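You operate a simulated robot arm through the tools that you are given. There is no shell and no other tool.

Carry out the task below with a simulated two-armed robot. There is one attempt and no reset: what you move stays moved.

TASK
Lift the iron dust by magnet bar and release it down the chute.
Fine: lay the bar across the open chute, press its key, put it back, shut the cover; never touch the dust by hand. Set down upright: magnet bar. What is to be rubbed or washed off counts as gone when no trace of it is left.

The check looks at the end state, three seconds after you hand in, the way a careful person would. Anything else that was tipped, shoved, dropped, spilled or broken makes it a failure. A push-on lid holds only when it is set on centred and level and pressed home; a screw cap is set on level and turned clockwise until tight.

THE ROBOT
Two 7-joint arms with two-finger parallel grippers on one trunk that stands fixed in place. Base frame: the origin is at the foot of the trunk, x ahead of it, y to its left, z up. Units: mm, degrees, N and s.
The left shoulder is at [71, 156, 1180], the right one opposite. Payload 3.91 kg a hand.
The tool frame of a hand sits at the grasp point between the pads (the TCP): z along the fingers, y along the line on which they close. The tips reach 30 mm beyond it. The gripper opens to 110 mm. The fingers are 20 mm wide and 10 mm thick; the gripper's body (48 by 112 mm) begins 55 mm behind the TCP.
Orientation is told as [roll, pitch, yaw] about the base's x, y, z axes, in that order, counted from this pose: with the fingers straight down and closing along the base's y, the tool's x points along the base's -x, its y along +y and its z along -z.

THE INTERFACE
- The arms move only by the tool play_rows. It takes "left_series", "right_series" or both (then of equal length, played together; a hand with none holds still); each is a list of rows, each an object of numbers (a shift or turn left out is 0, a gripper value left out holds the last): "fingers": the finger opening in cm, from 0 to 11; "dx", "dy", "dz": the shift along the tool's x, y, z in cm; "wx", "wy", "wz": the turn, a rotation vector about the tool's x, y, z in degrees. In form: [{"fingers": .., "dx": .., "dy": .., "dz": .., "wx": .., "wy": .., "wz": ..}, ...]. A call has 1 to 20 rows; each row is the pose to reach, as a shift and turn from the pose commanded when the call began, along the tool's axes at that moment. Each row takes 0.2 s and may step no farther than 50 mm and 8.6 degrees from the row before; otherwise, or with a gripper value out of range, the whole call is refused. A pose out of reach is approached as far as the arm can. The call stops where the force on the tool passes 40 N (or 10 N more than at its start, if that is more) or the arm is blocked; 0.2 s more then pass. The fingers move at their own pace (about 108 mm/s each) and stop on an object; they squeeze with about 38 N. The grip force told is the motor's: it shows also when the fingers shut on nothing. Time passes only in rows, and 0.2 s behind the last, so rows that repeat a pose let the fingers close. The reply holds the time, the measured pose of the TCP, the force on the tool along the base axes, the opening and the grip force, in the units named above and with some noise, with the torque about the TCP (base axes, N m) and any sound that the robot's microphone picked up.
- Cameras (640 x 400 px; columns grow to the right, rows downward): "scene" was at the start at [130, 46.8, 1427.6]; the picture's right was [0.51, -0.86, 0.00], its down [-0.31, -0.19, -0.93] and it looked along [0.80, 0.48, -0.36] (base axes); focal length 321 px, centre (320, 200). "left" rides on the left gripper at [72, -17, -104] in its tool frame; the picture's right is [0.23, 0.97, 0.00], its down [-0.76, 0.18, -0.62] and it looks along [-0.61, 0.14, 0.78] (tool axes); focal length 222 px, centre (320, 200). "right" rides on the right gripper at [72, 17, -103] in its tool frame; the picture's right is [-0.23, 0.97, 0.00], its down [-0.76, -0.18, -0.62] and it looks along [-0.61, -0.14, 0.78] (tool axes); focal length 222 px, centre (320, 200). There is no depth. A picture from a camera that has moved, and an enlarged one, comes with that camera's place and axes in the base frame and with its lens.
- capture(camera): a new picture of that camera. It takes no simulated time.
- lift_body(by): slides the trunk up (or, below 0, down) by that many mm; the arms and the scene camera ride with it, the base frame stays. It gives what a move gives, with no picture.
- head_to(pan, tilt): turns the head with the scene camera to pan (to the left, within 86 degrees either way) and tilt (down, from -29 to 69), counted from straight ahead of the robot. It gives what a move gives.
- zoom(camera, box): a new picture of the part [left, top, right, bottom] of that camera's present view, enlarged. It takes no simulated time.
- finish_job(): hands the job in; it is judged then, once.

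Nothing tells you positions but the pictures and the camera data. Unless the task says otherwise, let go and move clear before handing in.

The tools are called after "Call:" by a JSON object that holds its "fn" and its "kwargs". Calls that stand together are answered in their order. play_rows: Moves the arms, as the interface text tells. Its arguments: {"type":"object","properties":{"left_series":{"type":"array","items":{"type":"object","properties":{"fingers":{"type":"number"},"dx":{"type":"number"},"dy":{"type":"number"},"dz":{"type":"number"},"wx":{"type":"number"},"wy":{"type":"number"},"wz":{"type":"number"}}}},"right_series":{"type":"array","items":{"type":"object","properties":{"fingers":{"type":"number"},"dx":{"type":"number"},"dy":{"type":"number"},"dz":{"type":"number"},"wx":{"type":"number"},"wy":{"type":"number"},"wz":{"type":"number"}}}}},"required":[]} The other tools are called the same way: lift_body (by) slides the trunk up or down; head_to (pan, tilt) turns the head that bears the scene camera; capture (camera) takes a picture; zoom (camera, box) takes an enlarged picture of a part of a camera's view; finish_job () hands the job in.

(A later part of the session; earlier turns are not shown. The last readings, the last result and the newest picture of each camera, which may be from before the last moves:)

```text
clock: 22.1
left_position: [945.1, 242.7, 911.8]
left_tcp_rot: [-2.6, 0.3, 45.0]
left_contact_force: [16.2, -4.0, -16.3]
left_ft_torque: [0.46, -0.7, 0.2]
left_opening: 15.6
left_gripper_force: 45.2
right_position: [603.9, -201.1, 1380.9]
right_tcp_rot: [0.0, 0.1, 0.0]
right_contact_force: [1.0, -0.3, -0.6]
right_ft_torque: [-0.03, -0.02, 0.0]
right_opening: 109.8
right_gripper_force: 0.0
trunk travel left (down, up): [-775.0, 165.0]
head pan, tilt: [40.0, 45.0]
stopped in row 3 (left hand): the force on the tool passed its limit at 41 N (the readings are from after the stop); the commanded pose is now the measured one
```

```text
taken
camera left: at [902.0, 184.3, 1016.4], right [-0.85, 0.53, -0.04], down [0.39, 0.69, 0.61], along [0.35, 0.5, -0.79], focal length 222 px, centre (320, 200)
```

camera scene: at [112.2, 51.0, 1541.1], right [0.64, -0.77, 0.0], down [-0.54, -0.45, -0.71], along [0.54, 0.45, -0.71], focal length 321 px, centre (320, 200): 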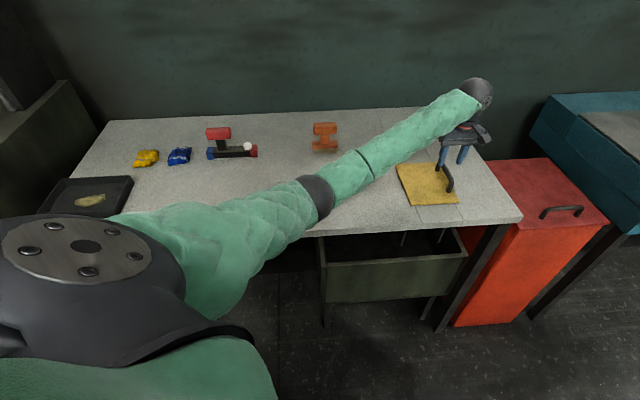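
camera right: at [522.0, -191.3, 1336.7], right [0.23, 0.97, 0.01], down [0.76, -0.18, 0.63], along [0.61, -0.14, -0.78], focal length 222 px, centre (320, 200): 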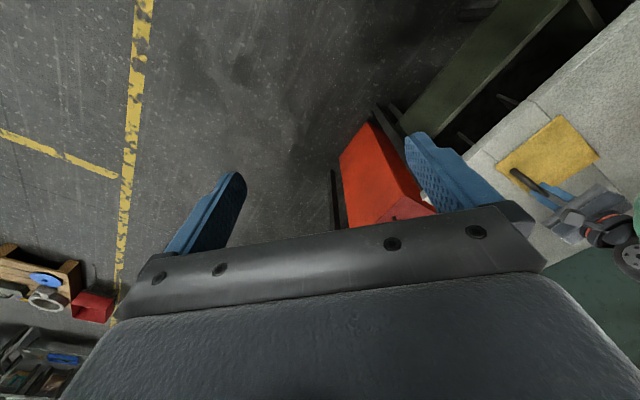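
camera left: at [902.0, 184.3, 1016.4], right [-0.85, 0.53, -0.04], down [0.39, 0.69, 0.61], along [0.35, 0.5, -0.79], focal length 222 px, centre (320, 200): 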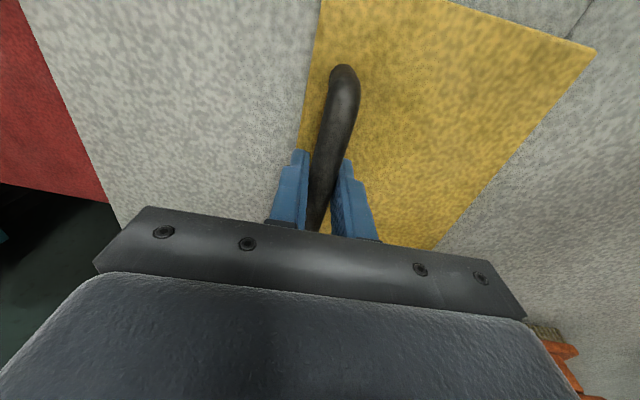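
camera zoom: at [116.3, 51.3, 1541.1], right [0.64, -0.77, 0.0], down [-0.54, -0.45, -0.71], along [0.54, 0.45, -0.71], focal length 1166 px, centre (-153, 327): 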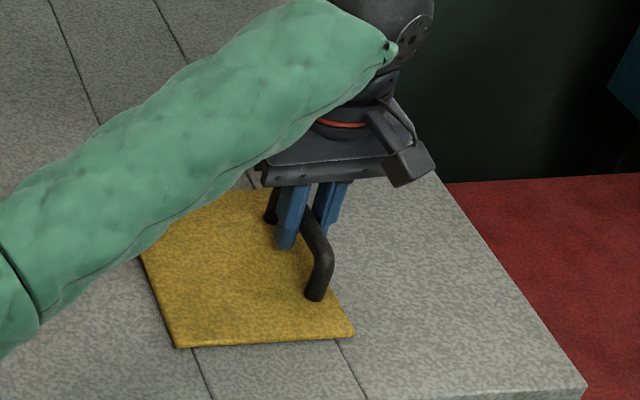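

The plate does not pivot up (it resists with over 40 N), so it is likely a sliding cover. I level the hand and test a small pull to the right (+u).

Call:
{"fn": "play_rows", "kwargs": {"left_series": [{"wx": -1.3}, {"wx": -2.6}, {"wx": -2.6, "dy": -0.3}, {"wx": -2.6, "dy": -0.6}, {"wx": -2.6, "dy": -0.9}, {"wx": -2.6, "dy": -1.2}]}}

Call:
{"fn": "zoom", "kwargs": {"camera": "scene", "box": [380, 110, 520, 220]}}

```text
clock: 23.6
left_position: [951.1, 237.6, 913.2]
left_tcp_rot: [0.0, 0.4, 45.0]
left_contact_force: [-2.3, 1.6, -28.2]
left_ft_torque: [-0.15, 0.13, 0.18]
left_opening: 15.8
left_gripper_force: 45.1
right_position: [603.2, -201.1, 1381.7]
right_tcp_rot: [-0.1, 0.0, 0.0]
right_contact_force: [-0.3, -0.4, 0.0]
right_ft_torque: [-0.06, 0.02, 0.0]
right_opening: 110.0
right_gripper_force: 0.0
trunk travel left (down, up): [-775.0, 165.0]
head pan, tilt: [40.0, 45.0]
```

```text
3.64 times, centred on (450, 165) of scene
camera zoom: at [115.3, 52.0, 1540.7], right [0.64, -0.77, 0.0], down [-0.54, -0.46, -0.71], along [0.54, 0.45, -0.71], focal length 1166 px, centre (-153, 327)
```

zoom: 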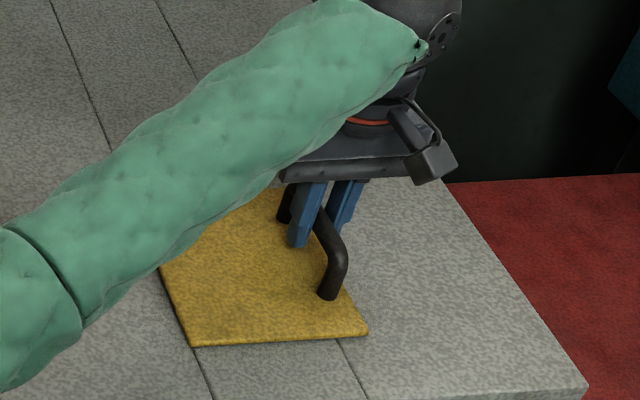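

It slides to the right easily. I ease the vertical preload and continue sliding in steps.

Call:
{"fn": "play_rows", "kwargs": {"left_series": [{"dz": 0.15}, {"dz": 0.2, "dy": -0.5}, {"dz": 0.2, "dy": -1.0}, {"dz": 0.2, "dy": -1.5}, {"dz": 0.2, "dy": -2.0}, {"dz": 0.2, "dy": -2.5}, {"dz": 0.2, "dy": -3.0}]}}

Call:
{"fn": "capture", "kwargs": {"camera": "left"}}

Call:
{"fn": "zoom", "kwargs": {"camera": "scene", "box": [380, 110, 540, 235]}}

```text
clock: 25.1
left_position: [972.2, 216.1, 912.0]
left_tcp_rot: [0.0, 0.3, 45.1]
left_contact_force: [0.6, 2.7, -14.7]
left_ft_torque: [-0.34, 0.5, 0.07]
left_opening: 16.0
left_gripper_force: 44.9
right_position: [603.3, -200.8, 1382.3]
right_tcp_rot: [0.0, 0.0, 0.0]
right_contact_force: [0.2, -1.0, -1.0]
right_ft_torque: [0.01, 0.0, 0.01]
right_opening: 110.3
right_gripper_force: 0.0
trunk travel left (down, up): [-775.0, 165.0]
head pan, tilt: [40.0, 45.0]
```

```text
taken
camera left: at [933.5, 152.6, 1016.3], right [-0.85, 0.53, 0.0], down [0.41, 0.67, 0.62], along [0.33, 0.53, -0.79], focal length 222 px, centre (320, 200)
```

left: 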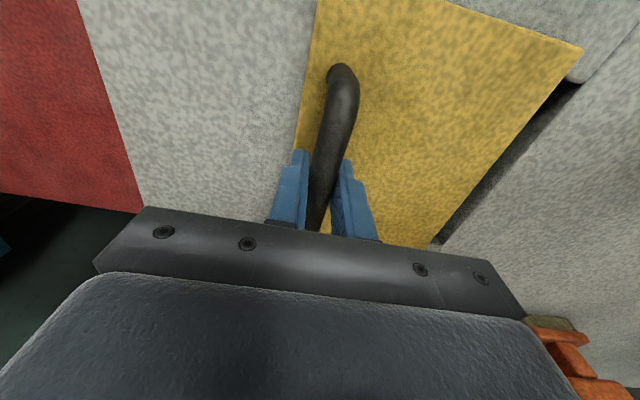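

```text
3.20 times, centred on (460, 172) of scene
camera zoom: at [114.4, 51.4, 1541.0], right [0.64, -0.77, 0.0], down [-0.54, -0.45, -0.71], along [0.54, 0.45, -0.71], focal length 1026 px, centre (-128, 288)
```

zoom: 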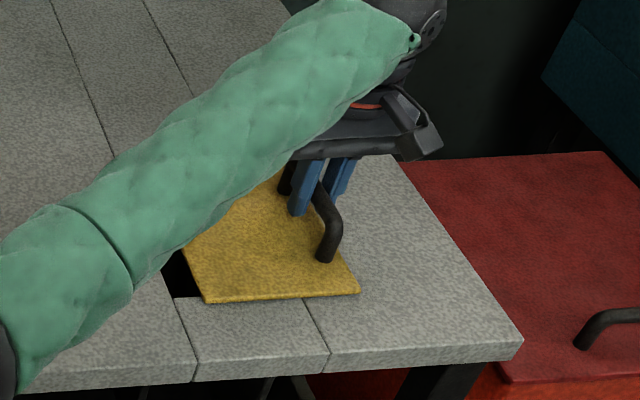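

Call:
{"fn": "play_rows", "kwargs": {"left_series": [{"dz": 0.05, "dy": -0.5}, {"dz": 0.05, "dy": -1.0}, {"dz": 0.05, "dy": -1.5}, {"dz": 0.05, "dy": -2.0}, {"dz": 0.05, "dy": -2.5}, {"dz": 0.05, "dy": -3.0}]}}

```text
clock: 26.6
left_position: [994.1, 195.2, 912.0]
left_tcp_rot: [-0.1, 0.2, 44.9]
left_contact_force: [1.8, 3.3, -7.8]
left_ft_torque: [-0.12, 0.18, 0.01]
left_opening: 15.7
left_gripper_force: 44.8
right_position: [602.4, -200.3, 1382.1]
right_tcp_rot: [0.0, 0.1, -0.1]
right_contact_force: [-0.9, -0.1, 0.3]
right_ft_torque: [0.01, 0.0, -0.02]
right_opening: 110.1
right_gripper_force: 0.1
trunk travel left (down, up): [-775.0, 165.0]
head pan, tilt: [40.0, 45.0]
```

Call:
{"fn": "play_rows", "kwargs": {"left_series": [{"dy": -0.5}, {"dy": -1.0}, {"dy": -1.5}, {"dy": -2.0}, {"dy": -2.5}, {"dy": -3.0}]}}

Call:
{"fn": "zoom", "kwargs": {"camera": "scene", "box": [380, 110, 540, 235]}}

```text
clock: 27.9
left_position: [1015.4, 173.3, 912.1]
left_tcp_rot: [-0.3, 0.2, 45.0]
left_contact_force: [7.2, 7.9, -3.1]
left_ft_torque: [0.28, -0.13, 0.01]
left_opening: 15.5
left_gripper_force: 45.3
right_position: [601.8, -199.4, 1382.3]
right_tcp_rot: [0.0, 0.1, 0.0]
right_contact_force: [-0.3, 0.2, 0.1]
right_ft_torque: [0.01, 0.0, 0.0]
right_opening: 110.0
right_gripper_force: 0.1
trunk travel left (down, up): [-775.0, 165.0]
head pan, tilt: [40.0, 45.0]
```

```text
3.20 times, centred on (460, 172) of scene
camera zoom: at [113.9, 51.7, 1541.0], right [0.64, -0.77, 0.0], down [-0.54, -0.46, -0.71], along [0.54, 0.45, -0.71], focal length 1026 px, centre (-128, 288)
```

zoom: 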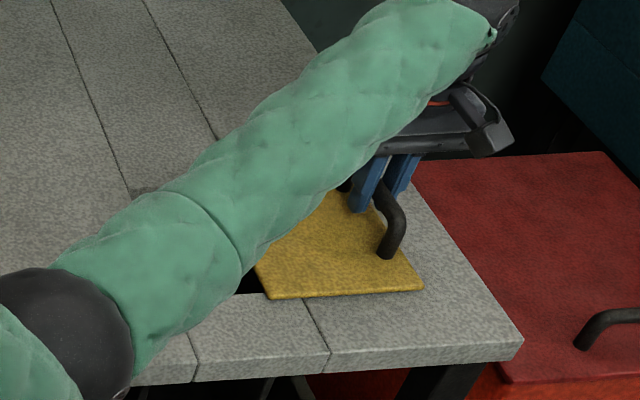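

Call:
{"fn": "play_rows", "kwargs": {"left_series": [{"dy": -0.5}, {"dy": -1.0}, {"dy": -1.5}, {"dy": -2.0}]}}

```text
clock: 28.9
left_position: [1029.3, 158.8, 912.0]
left_tcp_rot: [-0.2, 0.3, 45.0]
left_contact_force: [9.0, 11.4, -3.8]
left_ft_torque: [-0.06, 0.06, 0.01]
left_opening: 15.8
left_gripper_force: 45.1
right_position: [601.7, -200.9, 1381.9]
right_tcp_rot: [0.0, 0.2, -0.1]
right_contact_force: [0.0, -0.1, 0.2]
right_ft_torque: [0.01, 0.03, -0.02]
right_opening: 110.0
right_gripper_force: 0.1
trunk travel left (down, up): [-775.0, 165.0]
head pan, tilt: [40.0, 45.0]
```

Call:
{"fn": "play_rows", "kwargs": {"left_series": [{"dx": -0.03, "dy": -0.5}, {"dx": -0.06, "dy": -1.0}, {"dx": -0.1, "dy": -1.5}, {"dx": -0.12, "dy": -2.0}]}}

Call:
{"fn": "zoom", "kwargs": {"camera": "scene", "box": [380, 110, 540, 235]}}

Call:
{"fn": "capture", "kwargs": {"camera": "left"}}

```text
clock: 29.9
left_position: [1043.9, 144.4, 912.7]
left_tcp_rot: [-0.1, 0.3, 45.0]
left_contact_force: [-1.2, 2.5, -8.6]
left_ft_torque: [-0.15, 0.39, 0.01]
left_opening: 15.6
left_gripper_force: 45.1
right_position: [601.6, -202.3, 1381.7]
right_tcp_rot: [0.0, 0.1, -0.1]
right_contact_force: [0.5, 0.6, 0.1]
right_ft_torque: [0.0, 0.01, -0.01]
right_opening: 109.9
right_gripper_force: 0.1
trunk travel left (down, up): [-775.0, 165.0]
head pan, tilt: [40.0, 45.0]
```

```text
3.20 times, centred on (460, 172) of scene
camera zoom: at [113.4, 50.9, 1540.9], right [0.64, -0.77, 0.0], down [-0.54, -0.45, -0.71], along [0.54, 0.45, -0.71], focal length 1026 px, centre (-128, 288)
```

zoom: 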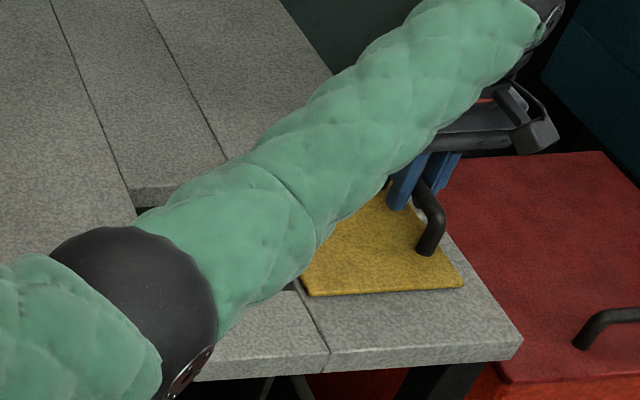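

```text
taken
camera left: at [1004.4, 81.7, 1016.4], right [-0.85, 0.53, 0.0], down [0.41, 0.67, 0.62], along [0.33, 0.53, -0.79], focal length 222 px, centre (320, 200)
```

left: 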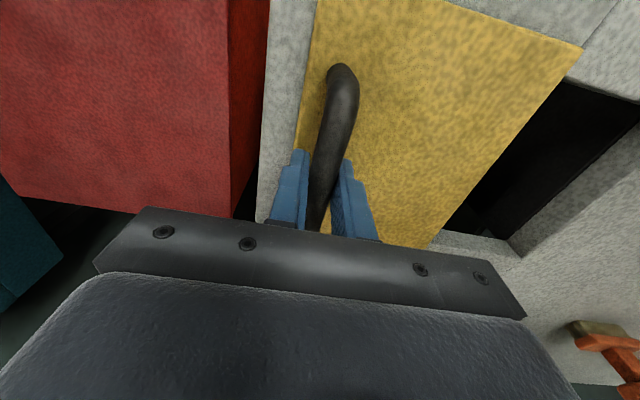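

The hole is fully exposed now. I try sliding a little further to leave room for the bar's end on the right side of the hole.

Call:
{"fn": "play_rows", "kwargs": {"left_series": [{"dx": -0.02, "dy": -0.4}, {"dx": -0.03, "dy": -0.8}, {"dx": -0.05, "dy": -1.2}]}}

```text
clock: 30.5
left_position: [1042.6, 145.0, 912.5]
left_tcp_rot: [0.2, 0.5, 45.1]
left_contact_force: [-20.5, 11.5, 8.1]
left_ft_torque: [0.21, 0.25, -0.22]
left_opening: 15.7
left_gripper_force: 44.9
right_position: [598.9, -200.8, 1383.8]
right_tcp_rot: [0.0, -0.1, -0.1]
right_contact_force: [0.3, -0.1, 1.0]
right_ft_torque: [-0.02, 0.0, -0.02]
right_opening: 110.3
right_gripper_force: 0.1
trunk travel left (down, up): [-775.0, 165.0]
head pan, tilt: [40.0, 45.0]
stopped in row 2 (left hand): the force on the tool passed its limit at 44 N (the readings are from after the stop); the commanded pose is now the measured one
```

That is the end stop. I release the handle, rise, and move the camera above the opening to measure it.

Call:
{"fn": "play_rows", "kwargs": {"left_series": [{"fingers": 4}, {"fingers": 4}, {"fingers": 4, "dz": -3}, {"fingers": 4, "dz": -7}, {"fingers": 4, "dz": -11}, {"fingers": 4, "dz": -14, "dy": 1}, {"fingers": 4, "dz": -14, "dy": 5}, {"fingers": 4, "dz": -14, "dy": 9.5}, {"fingers": 4, "dz": -14, "dy": 14}, {"fingers": 4, "dz": -14, "dy": 18, "dx": -1}, {"fingers": 4, "dz": -14, "dy": 21, "dx": -2}, {"fingers": 4, "dz": -14, "dy": 21, "dx": -2}]}}

Call:
{"fn": "capture", "kwargs": {"camera": "left"}}

Call:
{"fn": "capture", "kwargs": {"camera": "scene"}}

```text
clock: 33.1
left_position: [913.4, 305.6, 1051.6]
left_tcp_rot: [0.2, 0.4, 45.0]
left_contact_force: [0.2, -0.3, -0.8]
left_ft_torque: [0.0, -0.01, 0.0]
left_opening: 39.8
left_gripper_force: 0.1
right_position: [600.6, -201.6, 1381.7]
right_tcp_rot: [0.0, 0.0, 0.0]
right_contact_force: [0.4, -0.3, 0.1]
right_ft_torque: [0.04, 0.0, 0.0]
right_opening: 110.1
right_gripper_force: 0.0
trunk travel left (down, up): [-775.0, 165.0]
head pan, tilt: [40.0, 45.0]
```

```text
taken
camera left: at [874.9, 242.7, 1155.6], right [-0.85, 0.53, 0.0], down [0.42, 0.67, 0.62], along [0.32, 0.53, -0.79], focal length 222 px, centre (320, 200)
```

left: 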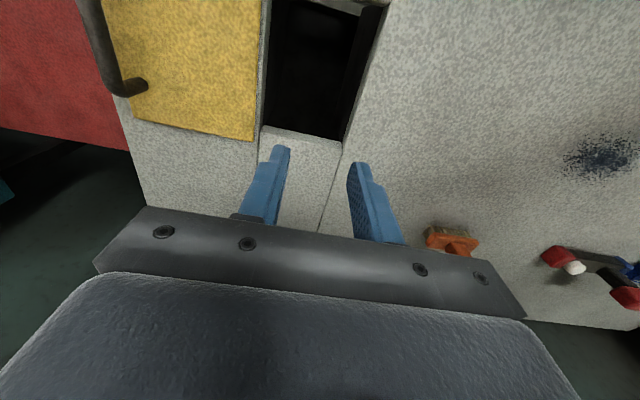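

```text
taken
camera scene: at [112.7, 49.9, 1541.1], right [0.64, -0.77, 0.0], down [-0.54, -0.45, -0.71], along [0.54, 0.46, -0.71], focal length 321 px, centre (320, 200)
```

scene: 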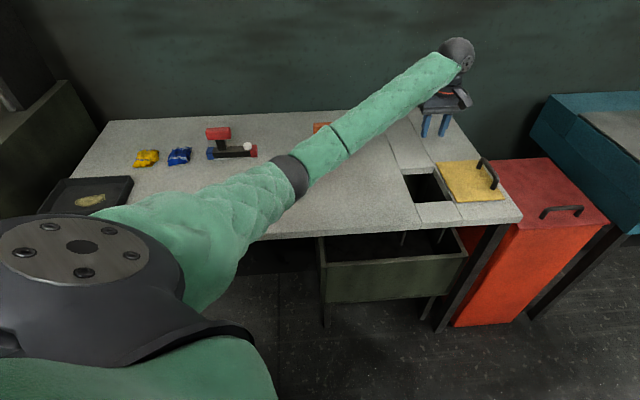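

Call:
{"fn": "zoom", "kwargs": {"camera": "left", "box": [80, 0, 400, 200]}}

Call:
{"fn": "zoom", "kwargs": {"camera": "scene", "box": [370, 130, 530, 230]}}

Call:
{"fn": "zoom", "kwargs": {"camera": "scene", "box": [190, 110, 350, 210]}}

```text
2.00 times, centred on (240, 100) of left
camera zoom: at [874.9, 242.7, 1155.6], right [-0.85, 0.53, 0.0], down [0.42, 0.67, 0.62], along [0.32, 0.53, -0.79], focal length 444 px, centre (480, 400)
```

zoom: 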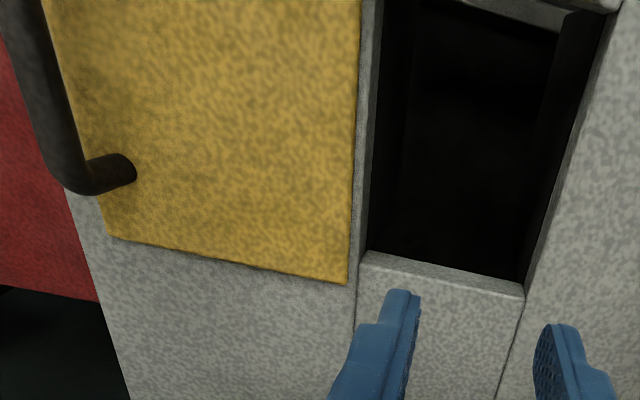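

```text
4.00 times, centred on (450, 180) of scene
camera zoom: at [112.7, 49.9, 1541.1], right [0.64, -0.77, 0.0], down [-0.54, -0.45, -0.71], along [0.54, 0.46, -0.71], focal length 1282 px, centre (-200, 280)
```

zoom: 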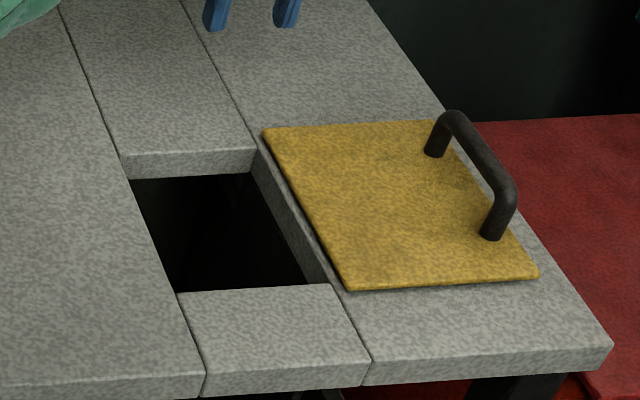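

```text
4.00 times, centred on (270, 160) of scene
camera zoom: at [112.7, 49.9, 1541.1], right [0.64, -0.77, 0.0], down [-0.54, -0.45, -0.71], along [0.54, 0.46, -0.71], focal length 1282 px, centre (520, 360)
```

zoom: 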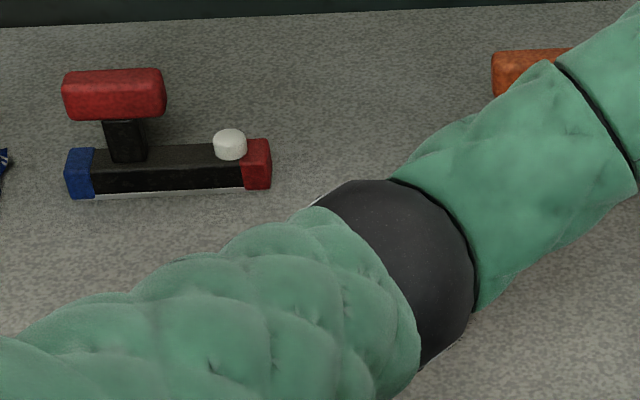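

The opening spans about u 384–500, v 758–918, with the plate's edge ~11 mm right of it. Now I go fetch the bar: move the left hand above its grip with fingers wide open.

Call:
{"fn": "play_rows", "kwargs": {"left_series": [{"dy": 4.58, "dx": -1.28, "dz": -1.0, "wx": 0.2, "wy": -0.4, "fingers": 6}, {"dy": 9.15, "dx": -2.56, "dz": -1.4, "wx": 0.2, "wy": -0.4}, {"dy": 13.73, "dx": -3.83, "dz": -1.4, "wx": 0.2, "wy": -0.4}, {"dy": 18.3, "dx": -5.11, "dz": -1.4, "wx": 0.2, "wy": -0.4}, {"dy": 22.88, "dx": -6.39, "dz": -1.4, "wx": 0.2, "wy": -0.4}, {"dy": 27.45, "dx": -7.67, "dz": -1.4, "wx": 0.2, "wy": -0.4}, {"dy": 32.03, "dx": -8.95, "dz": -1.4, "wx": 0.2, "wy": -0.4}, {"dy": 36.6, "dx": -10.22, "dz": -1.4, "wx": 0.2, "wy": -0.4, "fingers": 11}, {"dy": 41.18, "dx": -11.5, "dz": -1.4, "wx": 0.2, "wy": -0.4}, {"dy": 45.75, "dx": -12.78, "dz": -1.4, "wx": 0.2, "wy": -0.4}, {"dy": 50.33, "dx": -14.06, "dz": -1.4, "wx": 0.2, "wy": -0.4}, {"dy": 54.9, "dx": -15.34, "dz": -1.4, "wx": 0.2, "wy": -0.4}, {"dy": 59.48, "dx": -16.61, "dz": -1.4, "wx": 0.2, "wy": -0.4}, {"dy": 64.05, "dx": -17.89, "dz": -1.4, "wx": 0.2, "wy": -0.4}, {"dy": 64.05, "dx": -17.89, "dz": -1.4, "wx": 0.2, "wy": -0.4}]}}

Call:
{"fn": "capture", "kwargs": {"camera": "left"}}

Call:
{"fn": "capture", "kwargs": {"camera": "scene"}}

```text
clock: 36.3
left_position: [585.9, 886.8, 1064.4]
left_tcp_rot: [0.0, 0.1, 45.1]
left_contact_force: [0.5, -0.3, -1.0]
left_ft_torque: [0.02, 0.0, -0.01]
left_opening: 110.0
left_gripper_force: 0.0
right_position: [600.7, -201.9, 1382.4]
right_tcp_rot: [0.0, 0.0, -0.1]
right_contact_force: [0.2, -0.3, -0.8]
right_ft_torque: [-0.01, 0.0, 0.02]
right_opening: 110.2
right_gripper_force: 0.1
trunk travel left (down, up): [-775.0, 165.0]
head pan, tilt: [40.0, 45.0]
```

```text
taken
camera left: at [547.4, 821.3, 1166.8], right [-0.85, 0.53, 0.0], down [0.41, 0.66, 0.62], along [0.33, 0.53, -0.78], focal length 222 px, centre (320, 200)
```

left: 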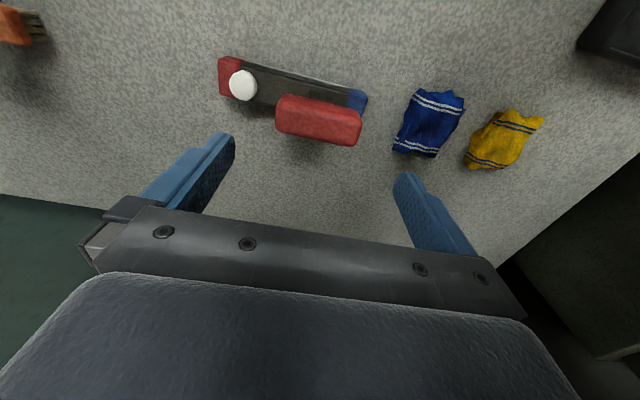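

```text
taken
camera scene: at [112.9, 50.7, 1541.1], right [0.64, -0.77, 0.0], down [-0.54, -0.45, -0.71], along [0.54, 0.45, -0.71], focal length 321 px, centre (320, 200)
```

scene: 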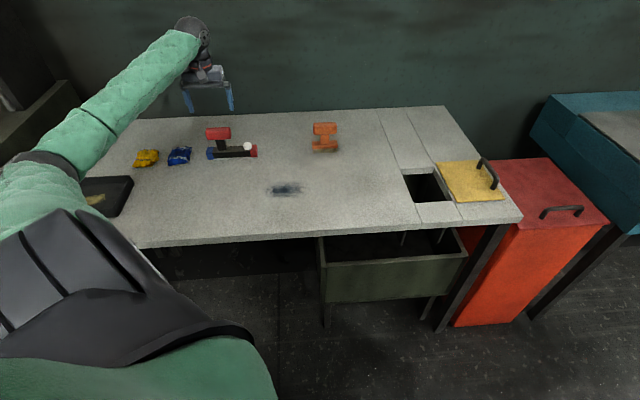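

The grip appears centred between the fingers, about 110 mm below the TCP. I descend onto it and check before closing.

Call:
{"fn": "play_rows", "kwargs": {"left_series": [{"dz": 3}, {"dz": 6}, {"dz": 8.5}, {"dz": 10.2}, {"dz": 11.2}, {"dz": 11.2}]}}

Call:
{"fn": "capture", "kwargs": {"camera": "left"}}

Call:
{"fn": "zoom", "kwargs": {"camera": "scene", "box": [150, 70, 310, 170]}}

```text
clock: 37.7
left_position: [585.4, 886.5, 952.3]
left_tcp_rot: [-0.1, 0.0, 45.1]
left_contact_force: [-0.1, 0.4, -0.2]
left_ft_torque: [0.01, 0.0, 0.03]
left_opening: 110.1
left_gripper_force: 0.0
right_position: [601.2, -200.9, 1381.8]
right_tcp_rot: [0.0, 0.0, -0.1]
right_contact_force: [0.2, 0.6, -0.3]
right_ft_torque: [-0.01, -0.02, -0.01]
right_opening: 110.1
right_gripper_force: 0.0
trunk travel left (down, up): [-775.0, 165.0]
head pan, tilt: [40.0, 45.0]
```

```text
taken
camera left: at [547.4, 822.9, 1055.9], right [-0.85, 0.53, 0.0], down [0.41, 0.67, 0.62], along [0.33, 0.53, -0.78], focal length 222 px, centre (320, 200)
```

left: 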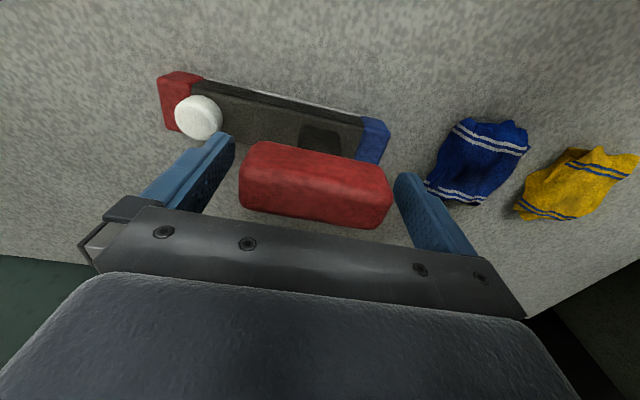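

```text
4.00 times, centred on (230, 120) of scene
camera zoom: at [112.3, 51.3, 1541.1], right [0.64, -0.77, 0.0], down [-0.54, -0.45, -0.71], along [0.54, 0.45, -0.71], focal length 1282 px, centre (680, 520)
```

zoom: 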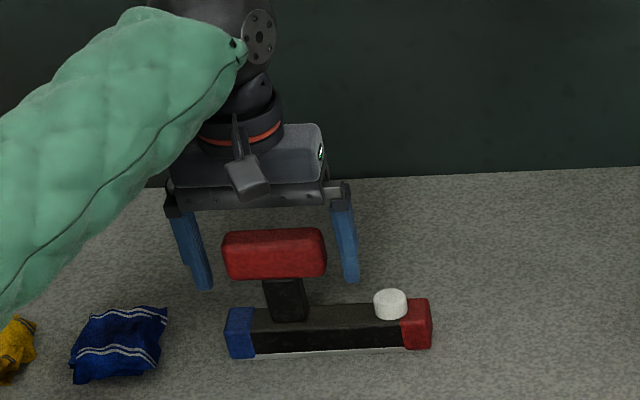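

The grip is centred in the gripper in both views. I close on its ends.

Call:
{"fn": "play_rows", "kwargs": {"left_series": [{"fingers": 9.5}, {"fingers": 8.8}, {"fingers": 8.2}, {"fingers": 7}, {"fingers": 7}, {"fingers": 7}]}}

Call:
{"fn": "capture", "kwargs": {"camera": "left"}}

```text
clock: 39.1
left_position: [585.9, 887.0, 951.8]
left_tcp_rot: [-0.1, 0.0, 45.0]
left_contact_force: [0.3, -0.8, 1.1]
left_ft_torque: [0.0, 0.01, -0.1]
left_opening: 79.7
left_gripper_force: 38.4
right_position: [600.6, -200.7, 1381.9]
right_tcp_rot: [-0.1, 0.1, 0.0]
right_contact_force: [-0.1, 0.2, 0.1]
right_ft_torque: [0.03, 0.01, 0.01]
right_opening: 110.1
right_gripper_force: 0.1
trunk travel left (down, up): [-775.0, 165.0]
head pan, tilt: [40.0, 45.0]
```

```text
taken
camera left: at [547.4, 822.8, 1056.1], right [-0.85, 0.53, 0.0], down [0.41, 0.67, 0.62], along [0.33, 0.53, -0.78], focal length 222 px, centre (320, 200)
```

left: 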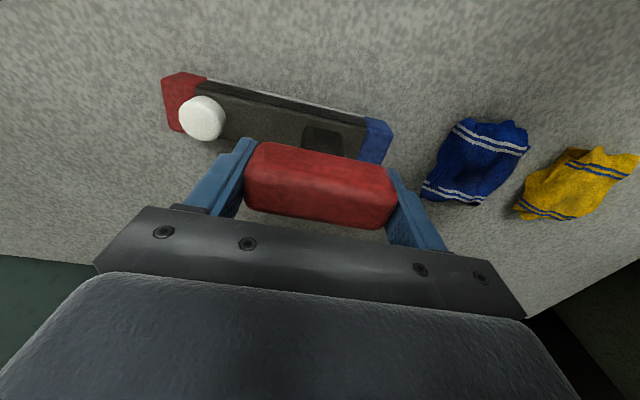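

Gripped at 80 mm. I lift slightly and check the weight and that the bar stays level.

Call:
{"fn": "play_rows", "kwargs": {"left_series": [{"dz": -0.5}, {"dz": -1}, {"dz": -2}, {"dz": -3}, {"dz": -3}]}}

Call:
{"fn": "capture", "kwargs": {"camera": "left"}}

Call:
{"fn": "zoom", "kwargs": {"camera": "scene", "box": [150, 70, 310, 170]}}

```text
clock: 40.3
left_position: [586.1, 887.4, 981.9]
left_tcp_rot: [-0.1, 0.1, 45.0]
left_contact_force: [0.5, -0.3, -3.4]
left_ft_torque: [0.08, 0.03, 0.01]
left_opening: 79.7
left_gripper_force: 37.8
right_position: [601.1, -199.5, 1382.5]
right_tcp_rot: [0.0, 0.1, 0.0]
right_contact_force: [0.3, -0.5, 0.3]
right_ft_torque: [0.0, -0.03, -0.01]
right_opening: 110.1
right_gripper_force: 0.2
trunk travel left (down, up): [-775.0, 165.0]
head pan, tilt: [40.0, 45.0]
```

```text
taken
camera left: at [546.6, 822.5, 1085.8], right [-0.85, 0.53, 0.0], down [0.41, 0.67, 0.62], along [0.33, 0.53, -0.78], focal length 222 px, centre (320, 200)
```

left: 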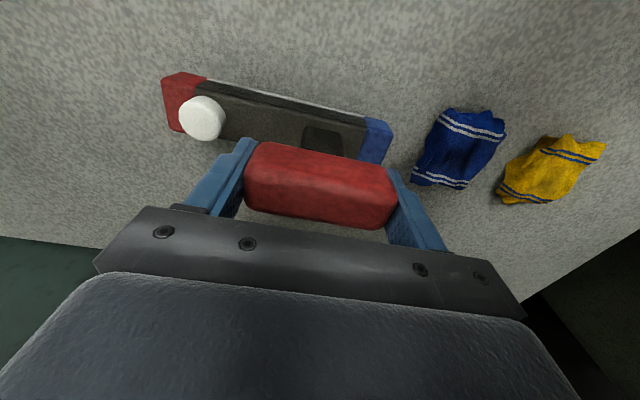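

```text
4.00 times, centred on (230, 120) of scene
camera zoom: at [112.7, 51.9, 1541.0], right [0.64, -0.77, 0.0], down [-0.54, -0.46, -0.71], along [0.54, 0.45, -0.71], focal length 1282 px, centre (680, 520)
```

zoom: 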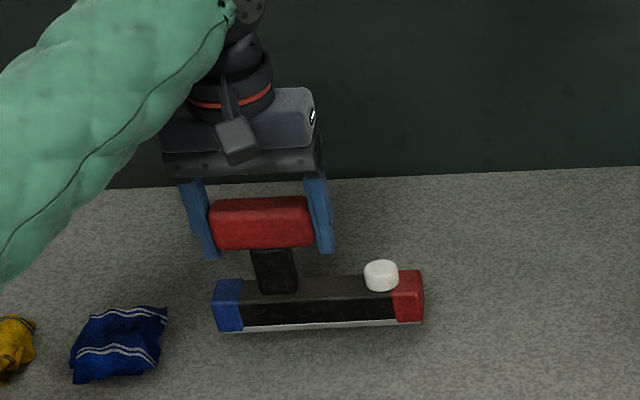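

The bar is held level and light (~0.35 kg). I carry it up and rotate it 90° so its long axis crosses the dust the short way, stopping left of the dust to look.

Call:
{"fn": "play_rows", "kwargs": {"left_series": [{"dz": -2}, {"dx": 1.3, "dy": -0.75, "dz": -4, "wz": 8.2}, {"dx": 2.6, "dy": -1.5, "dz": -4, "wz": 16.4}, {"dx": 4.0, "dy": -2.3, "dz": -4, "wz": 24.6}, {"dx": 5.3, "dy": -3.0, "dz": -4, "wz": 32.8}, {"dx": 6.6, "dy": -3.8, "dz": -4, "wz": 41}, {"dx": 7.9, "dy": -4.5, "dz": -4, "wz": 49.2}, {"dx": 9.3, "dy": -5.3, "dz": -4, "wz": 57.4}, {"dx": 10.6, "dy": -6.0, "dz": -4, "wz": 65.6}, {"dx": 11.9, "dy": -6.8, "dz": -4, "wz": 73.8}, {"dx": 13.3, "dy": -7.5, "dz": -4, "wz": 82}, {"dx": 14.56, "dy": -8.3, "dz": -4, "wz": 90}, {"dx": 14.56, "dy": -8.3, "dz": -4, "wz": 90}]}}

Call:
{"fn": "capture", "kwargs": {"camera": "left"}}

Call:
{"fn": "capture", "kwargs": {"camera": "scene"}}

```text
clock: 43.1
left_position: [542.0, 723.6, 1023.2]
left_tcp_rot: [0.0, -0.2, -45.0]
left_contact_force: [1.1, 0.7, -5.5]
left_ft_torque: [0.1, -0.04, -0.02]
left_opening: 79.9
left_gripper_force: 37.9
right_position: [601.4, -200.1, 1381.5]
right_tcp_rot: [-0.1, 0.1, 0.0]
right_contact_force: [-0.4, 0.3, 0.2]
right_ft_torque: [0.0, 0.01, -0.04]
right_opening: 110.1
right_gripper_force: 0.0
trunk travel left (down, up): [-775.0, 165.0]
head pan, tilt: [40.0, 45.0]
```

```text
taken
camera left: at [478.1, 762.1, 1126.5], right [0.53, 0.85, 0.0], down [0.66, -0.41, 0.62], along [0.53, -0.33, -0.78], focal length 222 px, centre (320, 200)
```

left: 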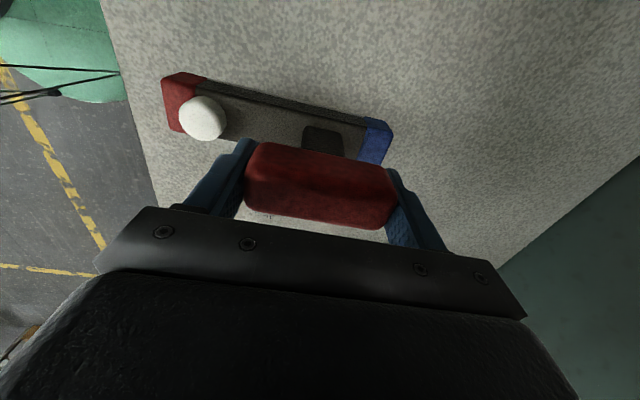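

```text
taken
camera scene: at [112.6, 51.9, 1541.0], right [0.64, -0.77, 0.0], down [-0.54, -0.46, -0.71], along [0.54, 0.45, -0.71], focal length 321 px, centre (320, 200)
```

scene: 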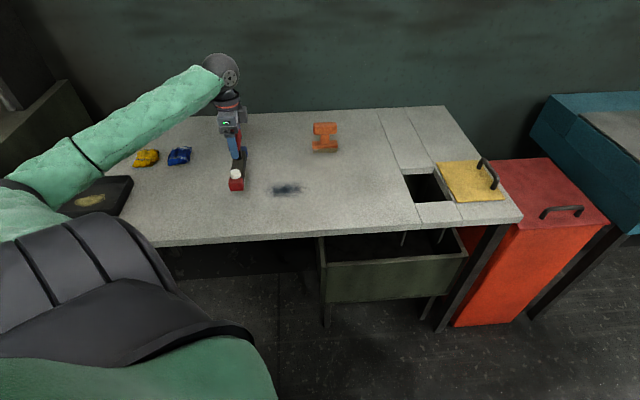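

Call:
{"fn": "zoom", "kwargs": {"camera": "scene", "box": [205, 130, 345, 230]}}

```text
4.00 times, centred on (275, 180) of scene
camera zoom: at [112.6, 51.9, 1541.0], right [0.64, -0.77, 0.0], down [-0.54, -0.46, -0.71], along [0.54, 0.45, -0.71], focal length 1282 px, centre (500, 280)
```

zoom: 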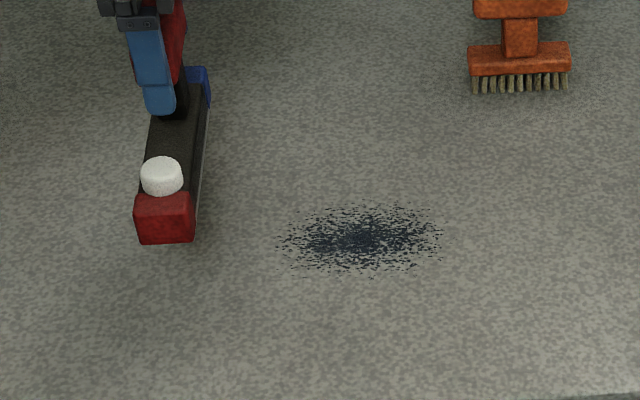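

Dust extends roughly u −68…63, v 809…893; the bar (pointing across it) is beside it on the left. I lower the bar to about 2–3 mm above the table there.

Call:
{"fn": "play_rows", "kwargs": {"left_series": [{"dz": 3}, {"dz": 5}, {"dz": 6}, {"dz": 6.5}, {"dz": 6.8}, {"dz": 6.8}]}}

Call:
{"fn": "zoom", "kwargs": {"camera": "scene", "box": [205, 130, 345, 230]}}

```text
clock: 44.5
left_position: [541.3, 724.1, 954.8]
left_tcp_rot: [-0.1, -0.1, -44.9]
left_contact_force: [0.4, 0.7, -4.9]
left_ft_torque: [0.01, -0.07, 0.02]
left_opening: 80.0
left_gripper_force: 38.1
right_position: [600.5, -200.3, 1382.9]
right_tcp_rot: [-0.1, 0.1, -0.1]
right_contact_force: [0.6, -0.4, -0.2]
right_ft_torque: [0.0, -0.04, -0.01]
right_opening: 110.1
right_gripper_force: 0.0
trunk travel left (down, up): [-775.0, 165.0]
head pan, tilt: [40.0, 45.0]
```

```text
4.00 times, centred on (275, 180) of scene
camera zoom: at [112.5, 51.7, 1541.1], right [0.64, -0.77, 0.0], down [-0.54, -0.45, -0.71], along [0.54, 0.45, -0.71], focal length 1282 px, centre (500, 280)
```

zoom: 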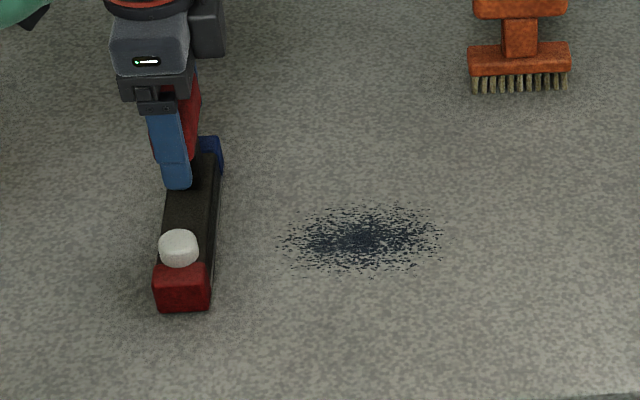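

Bar hovers just above the table with its end at v≈787. Now a first slow sweep into the dust's left part to see whether it clings.

Call:
{"fn": "play_rows", "kwargs": {"left_series": [{"dx": -1}, {"dx": -2}, {"dx": -3}, {"dx": -4}, {"dx": -5}, {"dx": -6}, {"dx": -7}, {"dx": -8}, {"dx": -8}]}}

Call:
{"fn": "zoom", "kwargs": {"camera": "scene", "box": [205, 130, 345, 230]}}

```text
clock: 46.5
left_position: [598.0, 667.2, 955.1]
left_tcp_rot: [-0.2, -0.1, -44.9]
left_contact_force: [-0.3, 0.4, -4.4]
left_ft_torque: [0.05, 0.0, 0.0]
left_opening: 79.8
left_gripper_force: 38.1
right_position: [601.3, -200.3, 1382.6]
right_tcp_rot: [0.0, -0.1, 0.0]
right_contact_force: [0.4, -0.6, -0.3]
right_ft_torque: [0.01, -0.01, 0.01]
right_opening: 110.0
right_gripper_force: 0.0
trunk travel left (down, up): [-775.0, 165.0]
head pan, tilt: [40.0, 45.0]
```

```text
4.00 times, centred on (275, 180) of scene
camera zoom: at [112.3, 51.8, 1541.1], right [0.64, -0.77, 0.0], down [-0.54, -0.46, -0.71], along [0.54, 0.45, -0.71], focal length 1282 px, centre (500, 280)
```

zoom: 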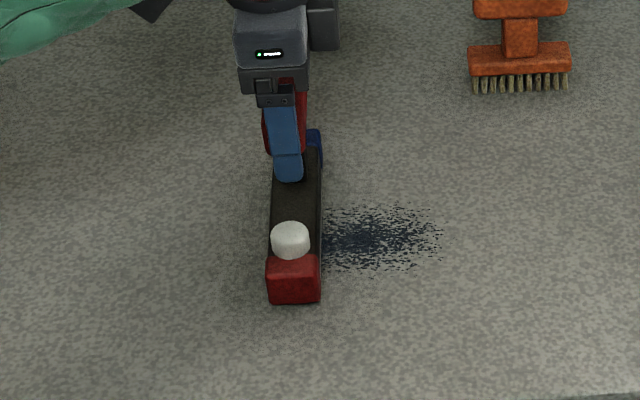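

Call:
{"fn": "play_rows", "kwargs": {"left_series": [{"dx": -1}, {"dx": -2}, {"dx": -3}, {"dx": -4}, {"dx": -5}, {"dx": -6}, {"dx": -6}]}}

Call:
{"fn": "zoom", "kwargs": {"camera": "scene", "box": [205, 130, 345, 230]}}

```text
clock: 48.1
left_position: [642.8, 625.5, 954.9]
left_tcp_rot: [-0.2, 0.0, -45.0]
left_contact_force: [-0.2, 0.9, -4.1]
left_ft_torque: [0.05, -0.08, -0.01]
left_opening: 80.0
left_gripper_force: 38.0
right_position: [601.3, -200.7, 1382.8]
right_tcp_rot: [0.0, -0.1, 0.1]
right_contact_force: [-1.0, -0.6, -0.7]
right_ft_torque: [0.02, 0.01, -0.02]
right_opening: 110.1
right_gripper_force: 0.2
trunk travel left (down, up): [-775.0, 165.0]
head pan, tilt: [40.0, 45.0]
```

```text
4.00 times, centred on (275, 180) of scene
camera zoom: at [112.3, 51.8, 1541.1], right [0.64, -0.77, 0.0], down [-0.54, -0.46, -0.71], along [0.54, 0.45, -0.71], focal length 1282 px, centre (500, 280)
```

zoom: 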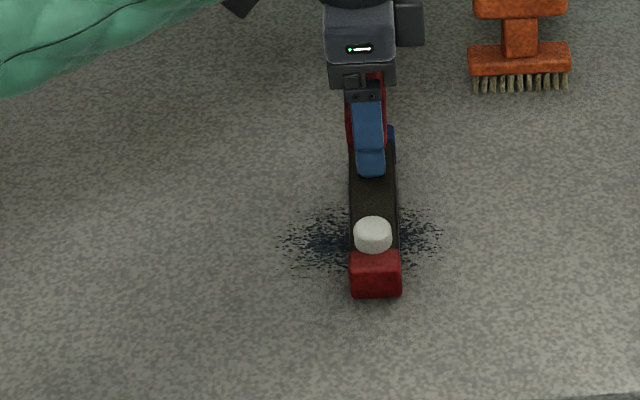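

Call:
{"fn": "zoom", "kwargs": {"camera": "scene", "box": [265, 170, 325, 210]}}

Call:
{"fn": "capture", "kwargs": {"camera": "left"}}

```text
10.00 times, centred on (295, 190) of scene
camera zoom: at [112.3, 51.8, 1541.1], right [0.64, -0.77, 0.0], down [-0.54, -0.46, -0.71], along [0.54, 0.45, -0.71], focal length 3206 px, centre (570, 300)
```

zoom: 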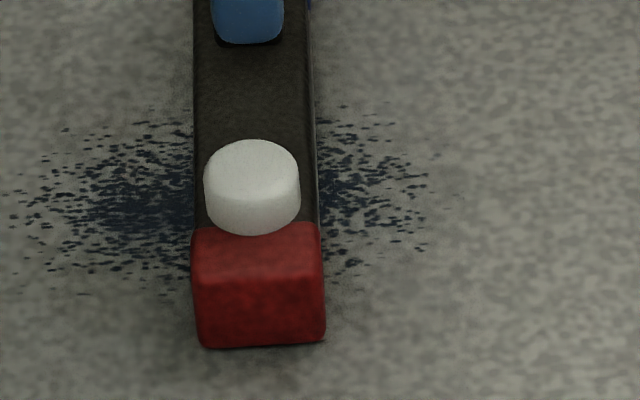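

```text
taken
camera left: at [578.2, 663.8, 1058.8], right [0.53, 0.85, 0.0], down [0.66, -0.41, 0.62], along [0.53, -0.33, -0.78], focal length 222 px, centre (320, 200)
```

left: 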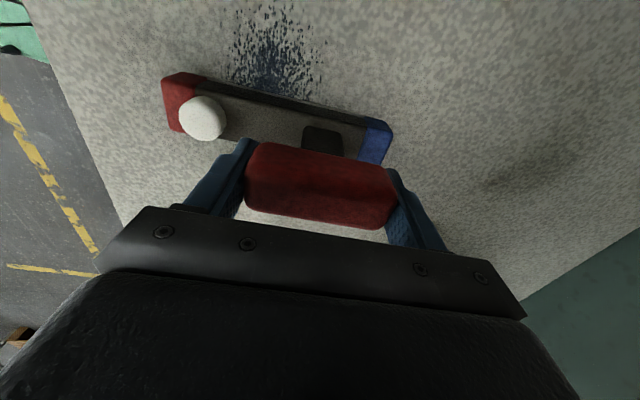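

Dust seems slightly thinned but not gone, so I lower the bar gently to touch the table.

Call:
{"fn": "play_rows", "kwargs": {"left_series": [{"dz": 0.1}, {"dz": 0.15}, {"dz": 0.2}, {"dz": 0.2}]}}

```text
clock: 49.1
left_position: [640.9, 625.7, 953.0]
left_tcp_rot: [-0.2, 0.2, -44.9]
left_contact_force: [-0.4, 1.0, -4.7]
left_ft_torque: [0.06, -0.1, 0.02]
left_opening: 79.9
left_gripper_force: 37.8
right_position: [601.4, -200.2, 1382.9]
right_tcp_rot: [0.0, 0.0, 0.0]
right_contact_force: [0.0, -0.3, -0.4]
right_ft_torque: [-0.02, 0.02, 0.02]
right_opening: 110.2
right_gripper_force: 0.1
trunk travel left (down, up): [-775.0, 165.0]
head pan, tilt: [40.0, 45.0]
```

Call:
{"fn": "play_rows", "kwargs": {"left_series": [{"dz": 0.05}, {"dz": 0.1}, {"dz": 0.15}, {"dz": 0.15}]}}

Call:
{"fn": "zoom", "kwargs": {"camera": "scene", "box": [265, 170, 325, 210]}}

```text
clock: 50.1
left_position: [640.9, 626.2, 952.6]
left_tcp_rot: [0.0, -0.1, -45.0]
left_contact_force: [0.7, -1.0, 4.3]
left_ft_torque: [-0.65, 0.67, 0.14]
left_opening: 80.0
left_gripper_force: 37.7
right_position: [600.9, -200.9, 1382.6]
right_tcp_rot: [0.0, -0.1, 0.1]
right_contact_force: [-0.2, 0.3, -0.2]
right_ft_torque: [-0.01, -0.01, 0.0]
right_opening: 110.2
right_gripper_force: 0.0
trunk travel left (down, up): [-775.0, 165.0]
head pan, tilt: [40.0, 45.0]
```

```text
10.00 times, centred on (295, 190) of scene
camera zoom: at [112.1, 50.9, 1541.2], right [0.64, -0.77, 0.0], down [-0.54, -0.45, -0.71], along [0.54, 0.45, -0.71], focal length 3206 px, centre (570, 300)
```

zoom: 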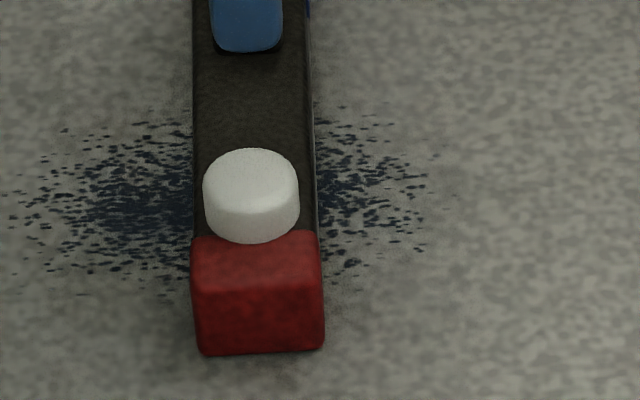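

The bar now rests on the table over the dust centre. I raise it to see what it lifted.

Call:
{"fn": "play_rows", "kwargs": {"left_series": [{"dz": -0.3}, {"dz": -1}, {"dz": -3}, {"dz": -6}, {"dz": -10}, {"dz": -10}]}}

Call:
{"fn": "zoom", "kwargs": {"camera": "scene", "box": [235, 140, 345, 220]}}

Call:
{"fn": "capture", "kwargs": {"camera": "left"}}

```text
clock: 51.5
left_position: [640.5, 625.0, 1051.0]
left_tcp_rot: [-0.1, -0.1, -44.9]
left_contact_force: [0.0, 0.2, -4.4]
left_ft_torque: [0.06, -0.08, 0.03]
left_opening: 79.6
left_gripper_force: 38.2
right_position: [602.5, -199.6, 1382.0]
right_tcp_rot: [-0.1, 0.1, 0.1]
right_contact_force: [-0.7, -0.1, -0.7]
right_ft_torque: [0.04, 0.01, -0.01]
right_opening: 109.9
right_gripper_force: 0.0
trunk travel left (down, up): [-775.0, 165.0]
head pan, tilt: [40.0, 45.0]
```

```text
5.00 times, centred on (290, 180) of scene
camera zoom: at [113.2, 52.2, 1540.9], right [0.64, -0.77, 0.0], down [-0.54, -0.46, -0.71], along [0.54, 0.45, -0.71], focal length 1603 px, centre (470, 300)
```

zoom: 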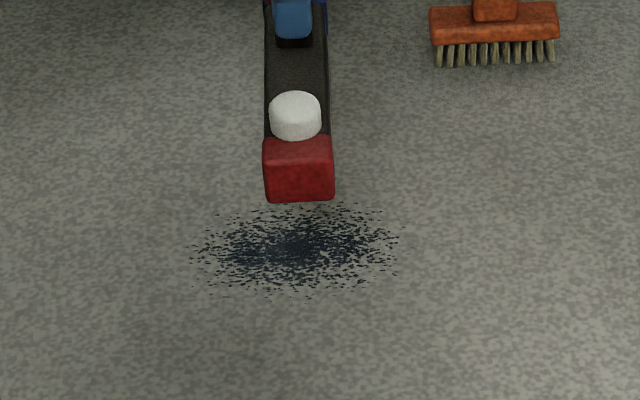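

```text
taken
camera left: at [575.7, 663.7, 1155.4], right [0.53, 0.85, 0.0], down [0.66, -0.41, 0.62], along [0.53, -0.33, -0.78], focal length 222 px, centre (320, 200)
```

left: 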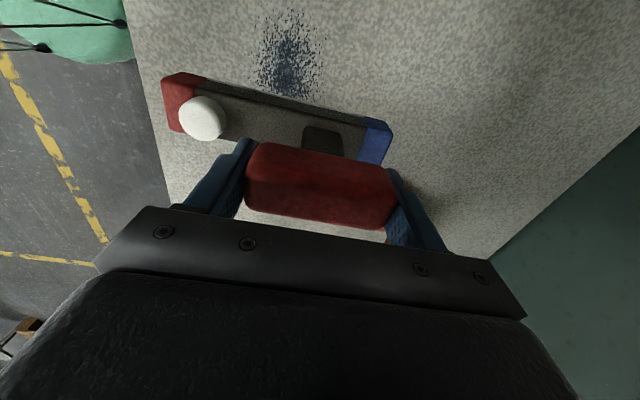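

Call:
{"fn": "zoom", "kwargs": {"camera": "scene", "box": [205, 130, 345, 230]}}

Call:
{"fn": "zoom", "kwargs": {"camera": "scene", "box": [260, 170, 320, 210]}}

```text
4.00 times, centred on (275, 180) of scene
camera zoom: at [113.2, 52.2, 1540.9], right [0.64, -0.77, 0.0], down [-0.54, -0.46, -0.71], along [0.54, 0.45, -0.71], focal length 1282 px, centre (500, 280)
```

zoom: 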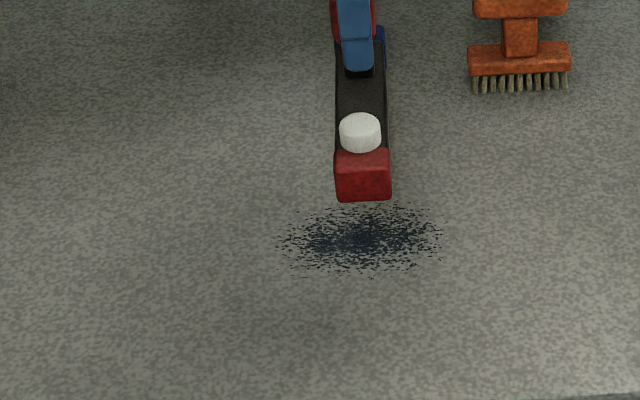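

```text
10.00 times, centred on (290, 190) of scene
camera zoom: at [113.2, 52.2, 1540.9], right [0.64, -0.77, 0.0], down [-0.54, -0.46, -0.71], along [0.54, 0.45, -0.71], focal length 3206 px, centre (620, 300)
```

zoom: 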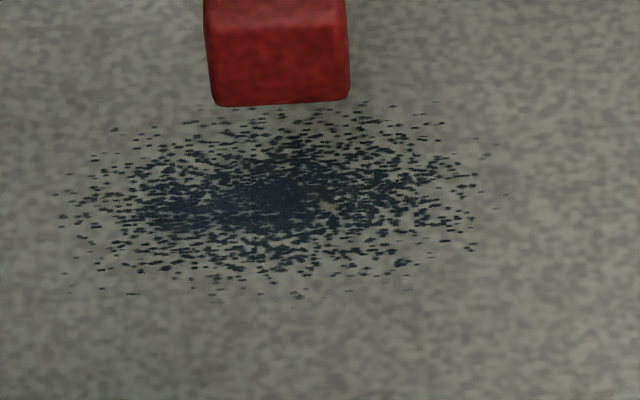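

The patch is essentially unchanged, so hovering is not enough. I'll set the bar down in light contact left of the dust and drag it across slowly.

Call:
{"fn": "play_rows", "kwargs": {"left_series": [{"dx": 3, "dz": 2}, {"dx": 6, "dz": 4}, {"dx": 9, "dz": 6}, {"dx": 11.6, "dz": 8}, {"dx": 11.6, "dz": 9.5}, {"dx": 11.6, "dz": 9.9}, {"dx": 11.6, "dz": 10}, {"dx": 11.6, "dz": 10.05}]}}

```text
clock: 53.3
left_position: [558.2, 707.6, 952.5]
left_tcp_rot: [0.0, 0.1, -45.0]
left_contact_force: [-0.5, -0.2, 6.0]
left_ft_torque: [-0.34, 0.79, -0.02]
left_opening: 79.8
left_gripper_force: 37.9
right_position: [600.8, -201.1, 1381.1]
right_tcp_rot: [0.1, -0.1, 0.0]
right_contact_force: [1.1, -0.5, 0.3]
right_ft_torque: [0.0, 0.01, 0.06]
right_opening: 109.9
right_gripper_force: 0.1
trunk travel left (down, up): [-775.0, 165.0]
head pan, tilt: [40.0, 45.0]
```

Call:
{"fn": "play_rows", "kwargs": {"left_series": [{"dx": -0.5}, {"dx": -1}, {"dx": -1.5}, {"dx": -2}, {"dx": -2.5}, {"dx": -3}, {"dx": -3.5}, {"dx": -4}, {"dx": -4.5}, {"dx": -5}, {"dx": -5.5}, {"dx": -6}, {"dx": -6.5}, {"dx": -7}, {"dx": -7.5}, {"dx": -8}, {"dx": -8}]}}

Call:
{"fn": "zoom", "kwargs": {"camera": "scene", "box": [205, 130, 345, 230]}}

```text
clock: 56.9
left_position: [615.3, 650.2, 952.6]
left_tcp_rot: [-0.1, -0.1, -45.0]
left_contact_force: [-5.0, 3.8, 13.3]
left_ft_torque: [0.27, 0.48, -0.03]
left_opening: 79.8
left_gripper_force: 38.2
right_position: [599.9, -201.2, 1382.6]
right_tcp_rot: [0.0, 0.0, -0.1]
right_contact_force: [0.3, 0.5, 0.6]
right_ft_torque: [-0.02, -0.03, -0.02]
right_opening: 110.0
right_gripper_force: 0.1
trunk travel left (down, up): [-775.0, 165.0]
head pan, tilt: [40.0, 45.0]
```

```text
4.00 times, centred on (275, 180) of scene
camera zoom: at [110.8, 50.7, 1541.2], right [0.64, -0.77, 0.0], down [-0.54, -0.45, -0.71], along [0.54, 0.45, -0.71], focal length 1282 px, centre (500, 280)
```

zoom: 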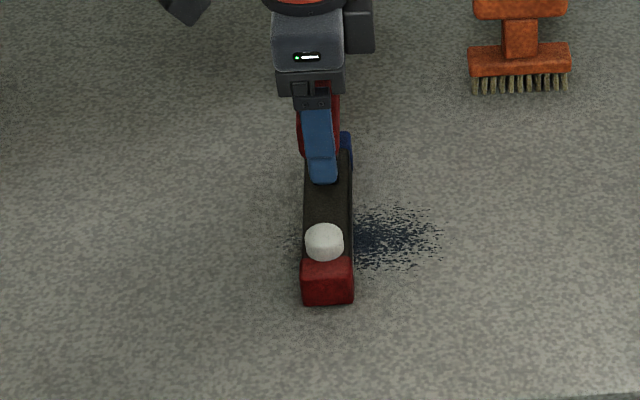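

Contact dragging works: the left part has nearly vanished. I continue across to the right.

Call:
{"fn": "play_rows", "kwargs": {"left_series": [{"dx": -0.5}, {"dx": -1}, {"dx": -1.5}, {"dx": -2}, {"dx": -2.5}, {"dx": -3}, {"dx": -3.5}, {"dx": -4}, {"dx": -4.5}, {"dx": -5}, {"dx": -5.5}, {"dx": -6}, {"dx": -6.5}, {"dx": -7}, {"dx": -7.5}, {"dx": -8}, {"dx": -8.5}, {"dx": -9}, {"dx": -9.5}, {"dx": -10}]}}

Call:
{"fn": "zoom", "kwargs": {"camera": "scene", "box": [205, 130, 345, 230]}}

```text
clock: 61.1
left_position: [685.1, 580.4, 952.8]
left_tcp_rot: [0.0, -0.1, -44.9]
left_contact_force: [-2.4, 4.4, 11.8]
left_ft_torque: [0.12, 0.17, -0.03]
left_opening: 79.7
left_gripper_force: 38.0
right_position: [599.9, -201.2, 1382.7]
right_tcp_rot: [0.0, 0.0, -0.1]
right_contact_force: [-1.3, 0.2, -0.3]
right_ft_torque: [0.03, 0.03, 0.01]
right_opening: 110.2
right_gripper_force: 0.1
trunk travel left (down, up): [-775.0, 165.0]
head pan, tilt: [40.0, 45.0]
```

```text
4.00 times, centred on (275, 180) of scene
camera zoom: at [111.2, 50.8, 1541.2], right [0.64, -0.77, 0.0], down [-0.54, -0.45, -0.71], along [0.54, 0.45, -0.71], focal length 1282 px, centre (500, 280)
```

zoom: 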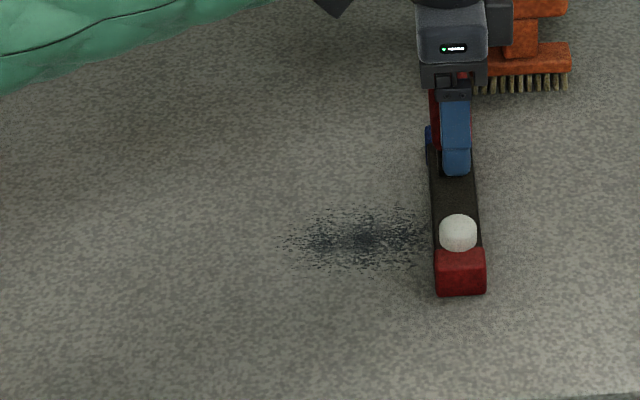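

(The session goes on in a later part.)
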